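You operate a simulated robot arm through the tools that you are given. There is no shell and no other tool. Be economical: measure what you need, move in short steps, check, and stop when the job is done.

You are at the controls of a simulated robot arm. One attempt, no reset.

JOB
Fetch the grey bracket from the grey table top and set it on the cover plate there.

The check looks at the end state, three seconds after you hand in, the way a careful person would. Anything else that was tipped, shoved, dropped, spilled or broken makes it a failure. A push-on lid holds only when it is set on centred and level and pressed home; a screw cap is set on level and turned clockwise until tight.

ROBOT AND FRAMES
A 6-joint arm with a two-finger parallel gripper, fixed in place. Base frame: the origin is at the foot of the arm, x ahead of it, y to its left, z up; the work surface is at about z = 0. Readings come in cm, degrees, newtons and seconds.
With the tool pointing down near the work surface it reaches from about 18 to 46 cm from the base axis. Its first joint turns from -70.0 to 70.0 degrees. Payload 1.9 kg.
The TCP is the grasp point between the finger pads, 2.3 cm short of the fingertips. In the tool frame z runs along the fingers and y along their closing line. The gripper opens to 9.4 cm. The fingers are 3.8 cm wide and 1 cm thick; the gripper's body (5.4 by 9.6 cm) begins 3.9 cm behind the TCP.
Orientation is told as [roll, pitch, yaw] about the base's x, y, z axes, in that order, counted from this pose: with the fingers straight down and closing along the base's y, the tool's x points along the base's -x, its y along +y and its z along -z.

CONTROLS
- The arm moves only by the tool move_arm. Its argument "deltas" is a list of rows, each a list of 7 numbers: the finger opening in cm, from 0 to 9.4, then the shift along the tool's x, y, z in units of 50 mm (1.0 is 50 mm), then the turn, a rotation vector about the tool's x, y, z in units of 8 degrees (1.0 is 8 degrees). In form: [[fingers, x, y, z, wx, wy, wz], ...]. A call has 1 to 20 rows; each row shifts and turns the commanded pose from where the row before left it, along the tool's axes as they then stand. A call with a number of a shift or a turn outside -1 to 1 is refused whole. A row lasts 0.2 s, in which the tool goes at most 5 cm and 8.6 degrees; a call with a longer step from one row to the next is refused whole, and so is a gripper value outside its range. Where a pose cannot be reached the arm comes as near as it can. A force on the tool above 40 N (or 10 N above the force at the start of the call, whichever is more), or a blocked arm, ends the call early, and 0.2 s more pass. Each finger travels about 10.8 cm/s and halts on what it meets, pressing with about 27 N; the grip force reading is that of the motor and also rises with nothing between the fingers. The clock runs only during rows and for 0.2 s after the last one: add rows that do not move to give the fingers time. It gives the time, the measured TCP pose, the force on the tool (base axes), the opening and the grip force at its end, in the units of the frame above (readings bear some noise).
- Cameras (640 x 400 px; columns grow to the right, rows downward): "scene" is fixed at [5.17, 31.8, 41.39]; the picture's right is [-0.79, -0.62, 0.00], its down [-0.41, 0.52, -0.75] and it looks along [0.46, -0.59, -0.67] (base axes); focal length 279 px, centre (320, 200). "wrist" rides on the gripper at [-3.9, 0, -4.4] in the tool frame; the picture's right is [0.00, -1.00, 0.00], its down [0.97, 0.00, -0.24] and it looks along [0.24, 0.00, 0.97] (tool axes); focal length 218 px, centre (320, 200).
- grab_frame(camera): a new picture of that camera. The clock stands still meanwhile.
- locate(camera, pixels): for up to 12 pixels [column, row] of the newest picture of that camera ("zoom" is the newest enlarged one), the place [x, y, z] in the base frame of the surface seen there, good to about 0.3 cm. The clock stands still meanwhile.
- zoom(camera, box): a new picture of the part [left, top, right, bottom] of that camera's present view, enlarged. The clock stands still meanwhile.
- finish_job(): hands the job in; it is judged then, once.

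Work in short steps. Measure before you move; look again where a grasp or a placing could have gone wrong, and mend it. You have 60 turns and 22 pictures in all, those below and enlarged ones among them. Open the gripper and draw the arm clear of the work before you hand the job in, unless the task says otherwise; then end with one line.

The tools are called after ">>>" as name(argument=value, ...) on one line, values as JSON. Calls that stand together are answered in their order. move_arm: Moves the arm, as the interface text tells. Its arguments: {"type":"object","properties":{"deltas":{"type":"array","items":{"type":"array","items":{"type":"number"}}}},"required":["deltas"]} The other tools are called the same way: grab_frame (camera) takes a picture; locate (camera, pixels) gives the place of the surface under pixels of a picture; zoom (camera, box) takes an enlarged picture of a part of a camera's view; finish_job () hands the job in.

At the start:

```text
t: 0.0
tcp_pos: [33.93, 8.14, 21.11]
tool_rot: [-0.1, -0.1, 0.0]
contact_force: [0.5, -0.7, 1.0]
width: 9.4
finger_force: 0.1
```

scene: 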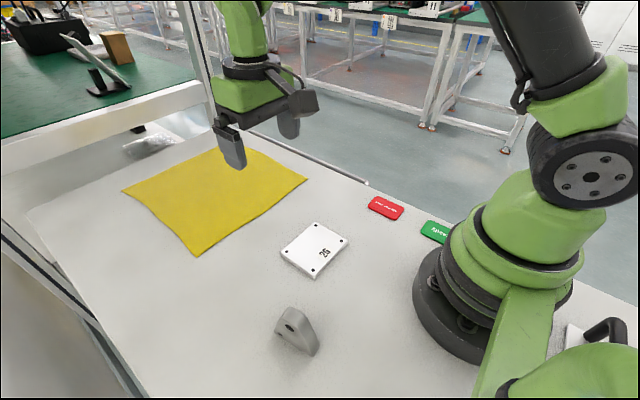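
wrist: 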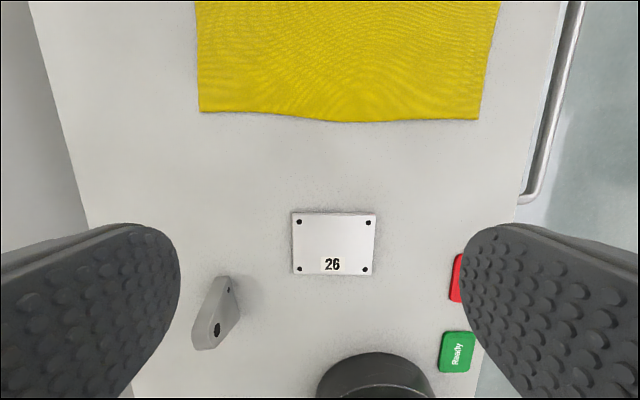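

The bracket shows at about (297,332) in the scene view and (217,313) in the wrist view, and the cover plate at (314,249). I'll zoom on both to see their shapes.

>>> zoom(camera="scene", box=[240, 210, 380, 370])

>>> zoom(camera="wrist", box=[180, 200, 390, 360])

>>> locate(camera="wrist", pixels=[[294, 213], [375, 215], [293, 272], [373, 274], [333, 240], [222, 280], [230, 290], [217, 328], [197, 345], [213, 346], [240, 312], [206, 310]])

>>> locate(camera="scene", pixels=[[293, 311], [303, 322], [280, 322], [280, 334], [312, 354], [318, 346], [296, 330], [310, 335], [290, 318], [300, 345]])

```text
2.50 times, centred on (310, 290) of scene
```

zoom: 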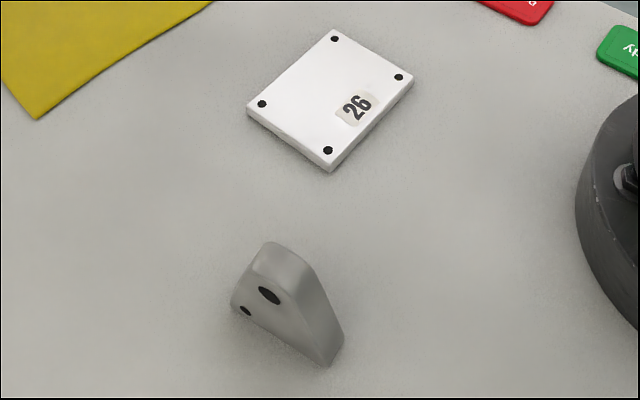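

```text
2.50 times, centred on (285, 280) of wrist
```

zoom: 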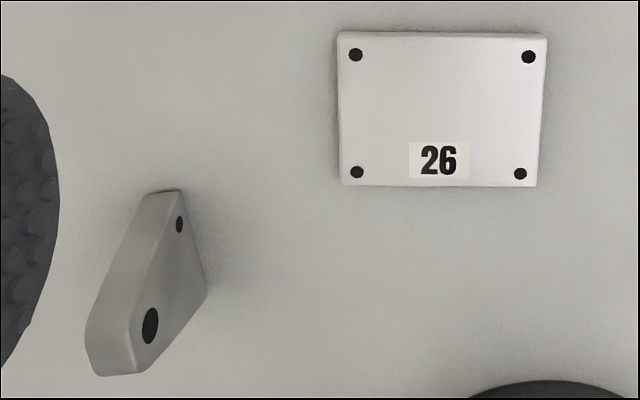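

```text
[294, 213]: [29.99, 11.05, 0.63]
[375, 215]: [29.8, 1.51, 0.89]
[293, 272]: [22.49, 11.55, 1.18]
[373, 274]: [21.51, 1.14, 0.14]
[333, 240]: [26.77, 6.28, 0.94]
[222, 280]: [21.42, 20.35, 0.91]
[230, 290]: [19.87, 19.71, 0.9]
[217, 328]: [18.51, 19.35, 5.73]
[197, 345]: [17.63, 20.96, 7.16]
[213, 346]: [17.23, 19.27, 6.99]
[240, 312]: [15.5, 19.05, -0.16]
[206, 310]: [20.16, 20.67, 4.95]
```

```text
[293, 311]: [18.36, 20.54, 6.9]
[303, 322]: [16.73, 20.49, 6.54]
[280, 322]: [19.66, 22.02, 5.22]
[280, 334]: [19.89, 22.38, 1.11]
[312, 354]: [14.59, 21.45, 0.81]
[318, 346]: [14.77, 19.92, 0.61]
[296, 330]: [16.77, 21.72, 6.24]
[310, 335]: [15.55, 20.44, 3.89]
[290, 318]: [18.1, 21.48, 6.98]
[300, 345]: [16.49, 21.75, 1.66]
```

The bracket stands upright around (17.8, 20.7), about 7 cm tall and about 2 cm thick, with its thickness roughly along y. The plate centre is near (25.8, 6.3), with its top near z = 0.9. I'll hover over the bracket and look.

>>> move_arm(deltas=[[9.4, 0.5, 0.418, 0.18, 0, 0, 0], [9.4, 0.5, 0.418, 0.18, 0, 0, 0], [9.4, 0.5, 0.418, 0.18, 0, 0, 0], [9.4, 0.5, 0.418, 0.18, 0, 0, 0], [9.4, 0.5, 0.418, 0.18, 0, 0, 0], [9.4, 0.5, 0.418, 0.18, 0, 0, 0], [9.4, 0, 0, 0, 0, 0, 0]])

>>> grab_frame(camera="wrist")

>>> grab_frame(camera="scene")

```text
t: 1.6
tcp_pos: [18.78, 20.57, 15.6]
tool_rot: [-0.1, -0.1, -0.1]
contact_force: [-0.8, 0.2, 0.1]
width: 9.41
finger_force: 0.0
```

```text
17 pictures are left
```

wrist: 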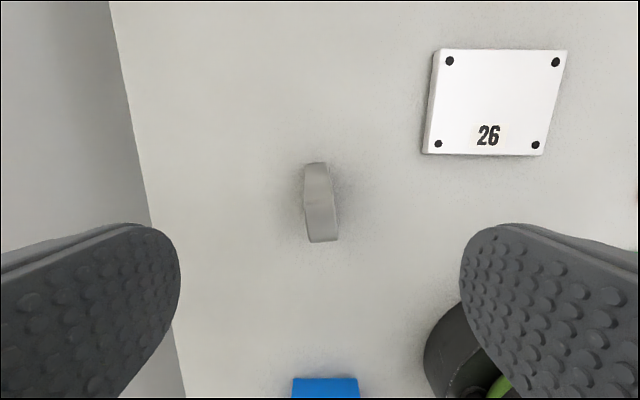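

```text
16 pictures are left
```

scene: 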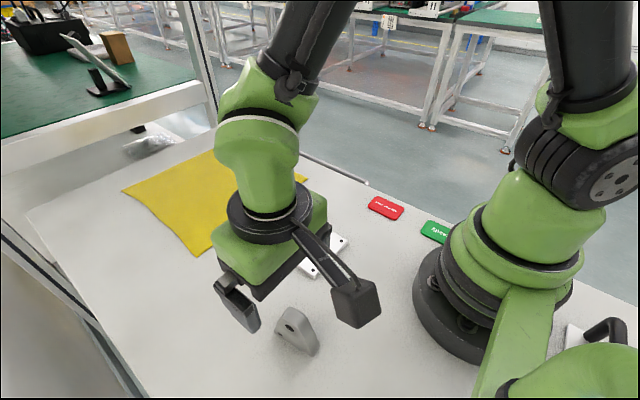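

The wrist view shows the bracket edge-on from above at (320,203), and something blue at (325,388). I'll measure the bracket's outline, the blue thing and the plate.

>>> zoom(camera="wrist", box=[270, 150, 370, 250])

>>> locate(camera="wrist", pixels=[[308, 166], [325, 166], [305, 205], [331, 205], [310, 240], [335, 238], [323, 225], [325, 385], [437, 52], [565, 53], [424, 152], [541, 155]])

```text
4.00 times, centred on (320, 200) of wrist
```

zoom: 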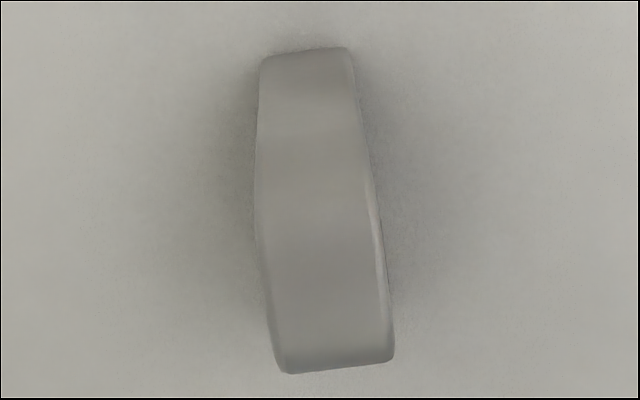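

```text
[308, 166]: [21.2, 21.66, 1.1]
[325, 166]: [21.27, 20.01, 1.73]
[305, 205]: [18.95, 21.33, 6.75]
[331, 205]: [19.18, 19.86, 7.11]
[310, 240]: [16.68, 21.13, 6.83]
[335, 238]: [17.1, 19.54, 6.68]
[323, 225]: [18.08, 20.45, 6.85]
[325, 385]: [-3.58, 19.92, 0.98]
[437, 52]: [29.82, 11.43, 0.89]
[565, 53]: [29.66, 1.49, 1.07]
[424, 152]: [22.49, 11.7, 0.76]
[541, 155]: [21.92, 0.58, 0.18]
```

The bracket's top runs from x = 16.7 to 19 at z ≈ 6.9, turned about +6.6° from x. Its base runs from x ≈ 14.6 to 21.2, and the blue thing is well out of the way. I'll centre over (18.0, 20.48), turn +6.6° and go down to z = 4.3 with the fingers open.

>>> move_arm(deltas=[[9.4, 0.156, -0.018, 0, 0, 0, -0.82], [9.4, 0, 0, 0.2825, 0, 0, 0], [9.4, 0, 0, 0.2825, 0, 0, 0], [9.4, 0, 0, 0.2825, 0, 0, 0], [9.4, 0, 0, 0.2825, 0, 0, 0], [9.4, 0, 0, 0.2825, 0, 0, 0], [9.4, 0, 0, 0.2825, 0, 0, 0], [9.4, 0, 0, 0.2825, 0, 0, 0], [9.4, 0, 0, 0.2825, 0, 0, 0], [9.4, 0, 0, 0, 0, 0, 0]])

>>> grab_frame(camera="wrist")

>>> zoom(camera="scene", box=[200, 240, 400, 390])

```text
t: 3.8
tcp_pos: [18.2, 20.61, 4.37]
tool_rot: [-0.1, -0.1, 6.5]
contact_force: [0.3, 0.2, 0.9]
width: 9.41
finger_force: 0.0
```

```text
14 pictures are left
```

wrist: 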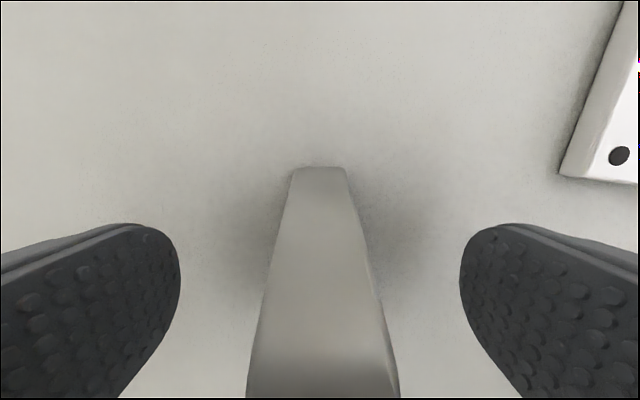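

```text
2.67 times, centred on (300, 315) of scene
```

zoom: 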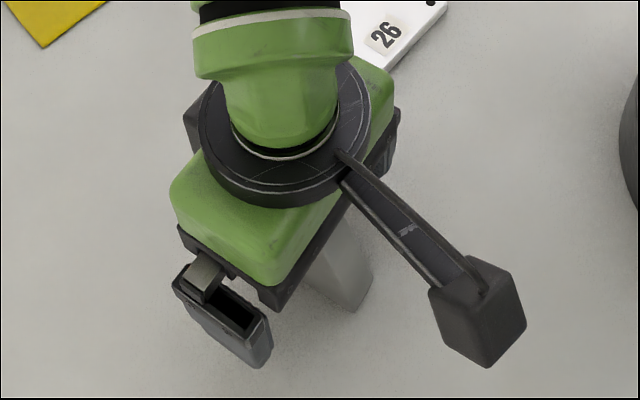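

The bracket sits centred and aligned between the fingers (around column 320). I'll close on it.

>>> move_arm(deltas=[[4, 0, 0, 0, 0, 0, 0], [2.5, 0, 0, 0, 0, 0, 0], [0.5, 0, 0, 0, 0, 0, 0], [0.5, 0, 0, 0, 0, 0, 0], [0.5, 0, 0, 0, 0, 0, 0]])

```text
t: 5.0
tcp_pos: [18.26, 20.58, 4.25]
tool_rot: [-0.1, -0.2, 6.5]
contact_force: [-1.4, 0.6, 1.0]
width: 1.99
finger_force: 26.5
```

The fingers hold it at a width of 1.99 cm. I'll lift 6 cm straight up and check the grip.

>>> move_arm(deltas=[[0.5, 0, 0, -0.15, 0, 0, 0], [0.5, 0, 0, -0.25, 0, 0, 0], [0.5, 0, 0, -0.25, 0, 0, 0], [0.5, 0, 0, -0.25, 0, 0, 0], [0.5, 0, 0, -0.3, 0, 0, 0], [0.5, 0, 0, 0, 0, 0, 0]])

>>> zoom(camera="scene", box=[200, 190, 440, 370])

```text
t: 6.4
tcp_pos: [18.05, 20.61, 10.36]
tool_rot: [-0.1, 0.0, 6.5]
contact_force: [-0.9, -0.2, -2.3]
width: 1.98
finger_force: 26.2
```

```text
2.22 times, centred on (320, 280) of scene
```

zoom: 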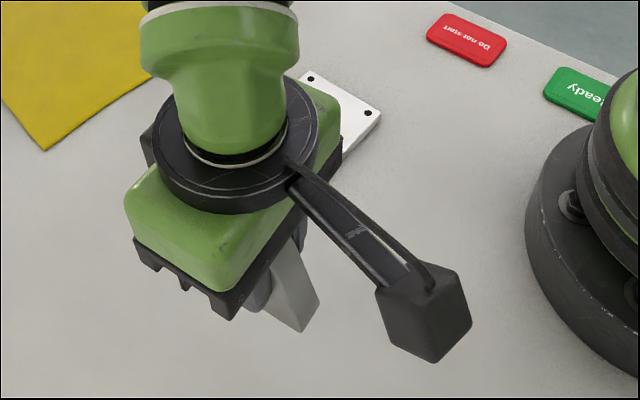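

The bracket is lifted clear and gripped. I'll carry it over the plate centre at (26.0, 6.4), then turn 83.5° so its long base lies along the plate's longer side (y).

>>> move_arm(deltas=[[0.5, -0.2097, -0.5003, 0, 0, 0, 0], [0.5, -0.2097, -0.5003, 0, 0, 0, 0], [0.5, -0.2097, -0.5003, 0, 0, 0, 0], [0.5, -0.2097, -0.5003, 0, 0, 0, 0], [0.5, -0.2097, -0.5003, 0, 0, 0, 0], [0.5, -0.2097, -0.5003, 0, 0, 0, 0], [0.5, 0, 0, 0, 0, 0, 0]])

>>> move_arm(deltas=[[0.5, 0, 0, 0, 0, 0, -0.949], [0.5, 0, 0, 0, 0, 0, -0.949], [0.5, 0, 0, 0, 0, 0, -0.949], [0.5, 0, 0, 0, 0, 0, -0.949], [0.5, 0, 0, 0, 0, 0, -0.949], [0.5, 0, 0, 0, 0, 0, -0.949], [0.5, 0, 0, 0, 0, 0, -0.949], [0.5, 0, 0, 0, 0, 0, -0.949], [0.5, 0, 0, 0, 0, 0, -0.949], [0.5, 0, 0, 0, 0, 0, -0.949], [0.5, 0, 0, 0, 0, 0, -0.949], [0.5, 0, 0, 0, 0, 0, 0]])

>>> grab_frame(camera="wrist")

>>> grab_frame(camera="scene")

```text
t: 8.0
tcp_pos: [26.2, 6.51, 10.32]
tool_rot: [-0.1, -0.2, 6.5]
contact_force: [0.0, 0.1, -1.7]
width: 1.94
finger_force: 27.1
```

```text
t: 10.6
tcp_pos: [26.04, 6.5, 10.53]
tool_rot: [-0.1, 0.1, 90.1]
contact_force: [-0.1, -0.1, -2.0]
width: 2.0
finger_force: 26.5
```

```text
11 pictures are left
```

wrist: 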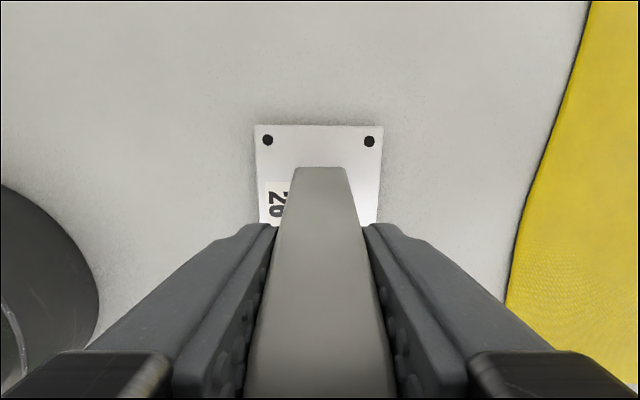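

```text
10 pictures are left
```

scene: 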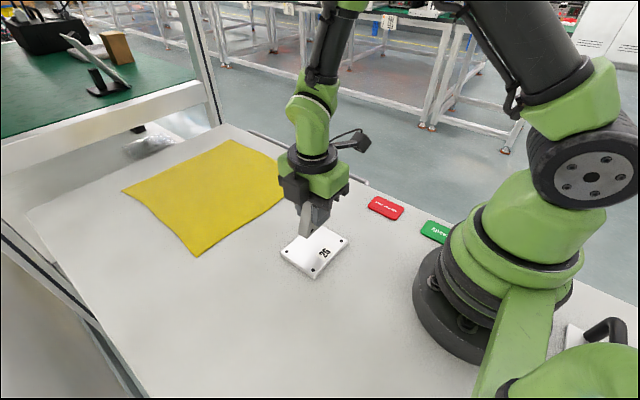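

The bracket is centred on the plate sideways: the plate's near corners are at columns 256 and 383, and the bracket is at 320. I'll check it along y and confirm the heights.

>>> locate(camera="wrist", pixels=[[258, 127], [381, 128], [319, 171], [319, 200], [319, 130], [319, 145]])

>>> zoom(camera="scene", box=[260, 170, 380, 290])

```text
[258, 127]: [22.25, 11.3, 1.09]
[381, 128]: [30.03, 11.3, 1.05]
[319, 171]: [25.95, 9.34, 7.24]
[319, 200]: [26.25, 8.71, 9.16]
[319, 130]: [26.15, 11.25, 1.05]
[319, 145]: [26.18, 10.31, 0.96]
```

```text
3.33 times, centred on (320, 230) of scene
```

zoom: 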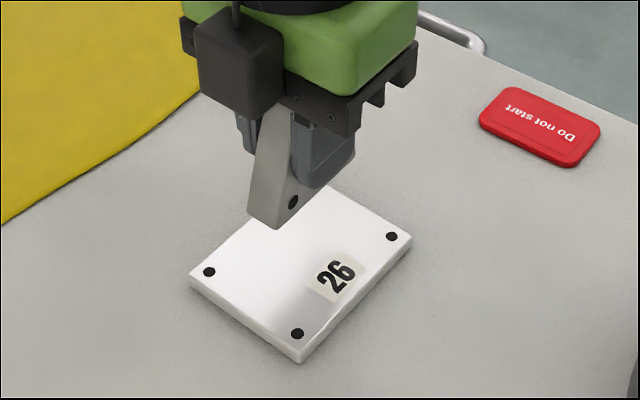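

The bracket spans about y = 3 to 9.5, within the plate's 1.4 to 11.3, so it is centred. The plate top is at z ≈ 1.0, so contact should come at TCP z ≈ 5.3. I'll go down quickly to about 5.9, then in small steps.

>>> move_arm(deltas=[[0.5, 0, 0, 0.2, 0, 0, 0], [0.5, 0, 0, 0.25, 0, 0, 0], [0.5, 0, 0, 0.25, 0, 0, 0], [0.5, 0, 0, 0.15, 0, 0, 0], [0.5, 0, 0, 0.05, 0, 0, 0], [0.5, 0, 0, 0, 0, 0, 0]])

>>> move_arm(deltas=[[0.5, 0, 0, 0.03, 0, 0, 0], [0.5, 0, 0, 0.03, 0, 0, 0], [0.5, 0, 0, 0, 0, 0, 0]])

```text
t: 12.0
tcp_pos: [26.26, 6.42, 5.98]
tool_rot: [-0.1, 0.0, 90.0]
contact_force: [0.4, 0.0, -2.3]
width: 1.96
finger_force: 26.4
```

```text
t: 12.8
tcp_pos: [26.05, 6.32, 5.69]
tool_rot: [-0.1, 0.1, 90.0]
contact_force: [0.3, 0.3, -1.9]
width: 1.95
finger_force: 27.1
```

There's no contact yet at z ≈ 5.69, where the force is still only the weight of about −2 N. I'll go down 1 mm at a time.

>>> move_arm(deltas=[[0.5, 0, 0, 0.02, 0, 0, 0], [0.5, 0, 0, 0.02, 0, 0, 0], [0.5, 0, 0, 0, 0, 0, 0]])

>>> move_arm(deltas=[[0.5, 0, 0, 0.02, 0, 0, 0], [0.5, 0, 0, 0, 0, 0, 0]])

```text
t: 13.6
tcp_pos: [26.34, 6.39, 5.48]
tool_rot: [-0.1, 0.1, 90.0]
contact_force: [0.3, -0.1, -1.3]
width: 1.99
finger_force: 26.4
```

```text
t: 14.2
tcp_pos: [26.19, 6.38, 5.44]
tool_rot: [-0.1, 0.1, 90.0]
contact_force: [0.8, -0.3, -1.9]
width: 2.0
finger_force: 26.6
```

Still no contact, so I'll keep stepping down.

>>> move_arm(deltas=[[0.5, 0, 0, 0.02, 0, 0, 0], [0.5, 0, 0, 0, 0, 0, 0]])

>>> zoom(camera="scene", box=[270, 210, 350, 280])

```text
t: 14.8
tcp_pos: [26.28, 6.37, 5.3]
tool_rot: [-0.1, 0.1, 89.9]
contact_force: [-4.1, -3.2, 21.6]
width: 1.99
finger_force: 27.0
```

```text
5.71 times, centred on (310, 245) of scene
```

zoom: 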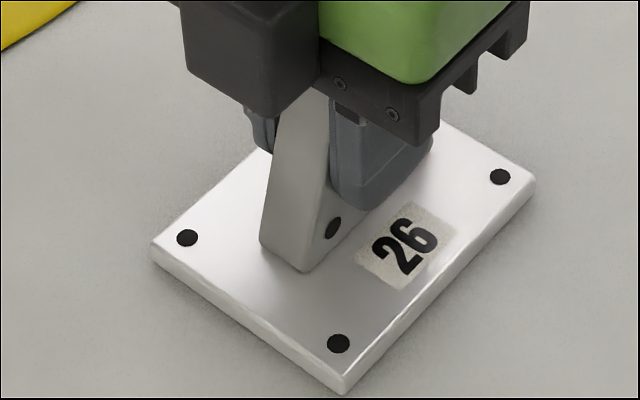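

It made contact (21.6 N up) and the bracket stands flat on the plate. I'll ease off slightly, open the fingers gently, then rise straight up.

>>> move_arm(deltas=[[0.5, 0, 0, -0.01, 0, 0, 0], [2.2, 0, 0, 0, 0, 0, 0], [3, 0, 0, 0, 0, 0, 0], [5, 0, 0, 0, 0, 0, 0], [6, 0, 0, 0, 0, 0, 0], [6, 0, 0, 0, 0, 0, 0]])

>>> zoom(camera="scene", box=[270, 210, 350, 280])

```text
t: 16.2
tcp_pos: [26.24, 6.38, 5.3]
tool_rot: [-0.1, 0.2, 90.0]
contact_force: [-0.3, 0.3, -0.4]
width: 5.98
finger_force: 0.1
```

```text
5.71 times, centred on (310, 245) of scene
```

zoom: 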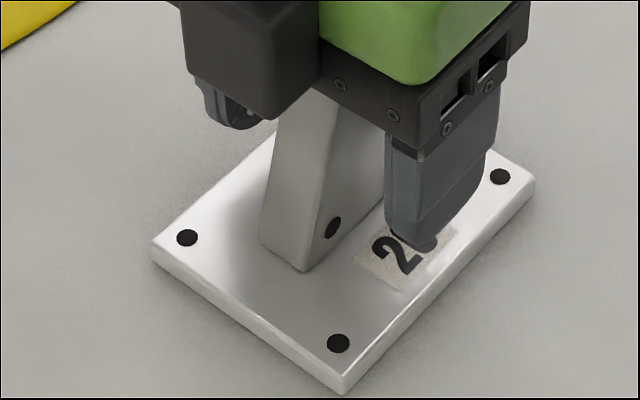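

The fingers are free and the bracket hasn't moved. I'll rise 11 cm and take a last look.

>>> move_arm(deltas=[[6, 0, 0, -0.1, 0, 0, 0], [6, 0, 0, -0.3, 0, 0, 0], [6, 0, 0, -0.4, 0, 0, 0], [6, 0, 0, -0.5, 0, 0, 0], [6, 0, 0, -0.5, 0, 0, 0], [6, 0, 0, -0.4, 0, 0, 0], [6, 0, 0, 0, 0, 0, 0]])

>>> grab_frame(camera="scene")

>>> grab_frame(camera="wrist")

```text
t: 17.8
tcp_pos: [26.06, 6.42, 16.42]
tool_rot: [-0.2, 0.1, 90.0]
contact_force: [0.2, -0.1, 0.5]
width: 6.01
finger_force: 0.0
```

```text
6 pictures are left
```

scene: 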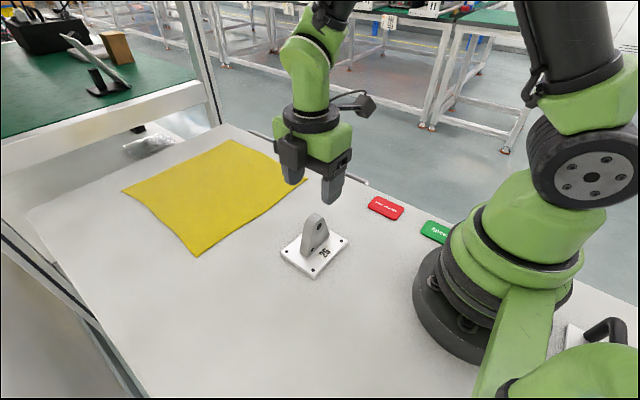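

```text
5 pictures are left
```

wrist: 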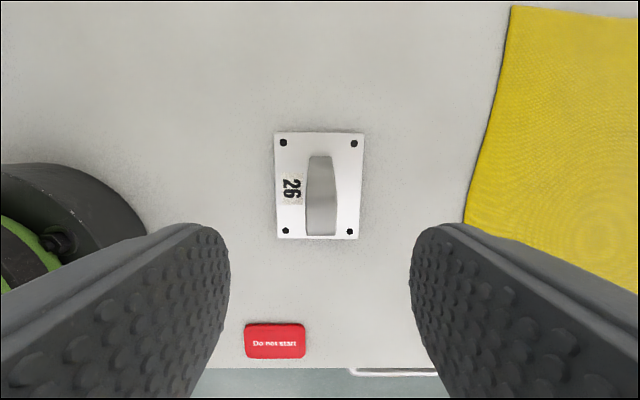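

The bracket stands upright in the middle of the cover plate, the plate has not moved, and the arm is clear with the gripper open. I'm handing in.

>>> finish_job()

```text
The job is handed in.
```

The grey bracket is standing upright, centred on the cover plate, and nothing else was disturbed.
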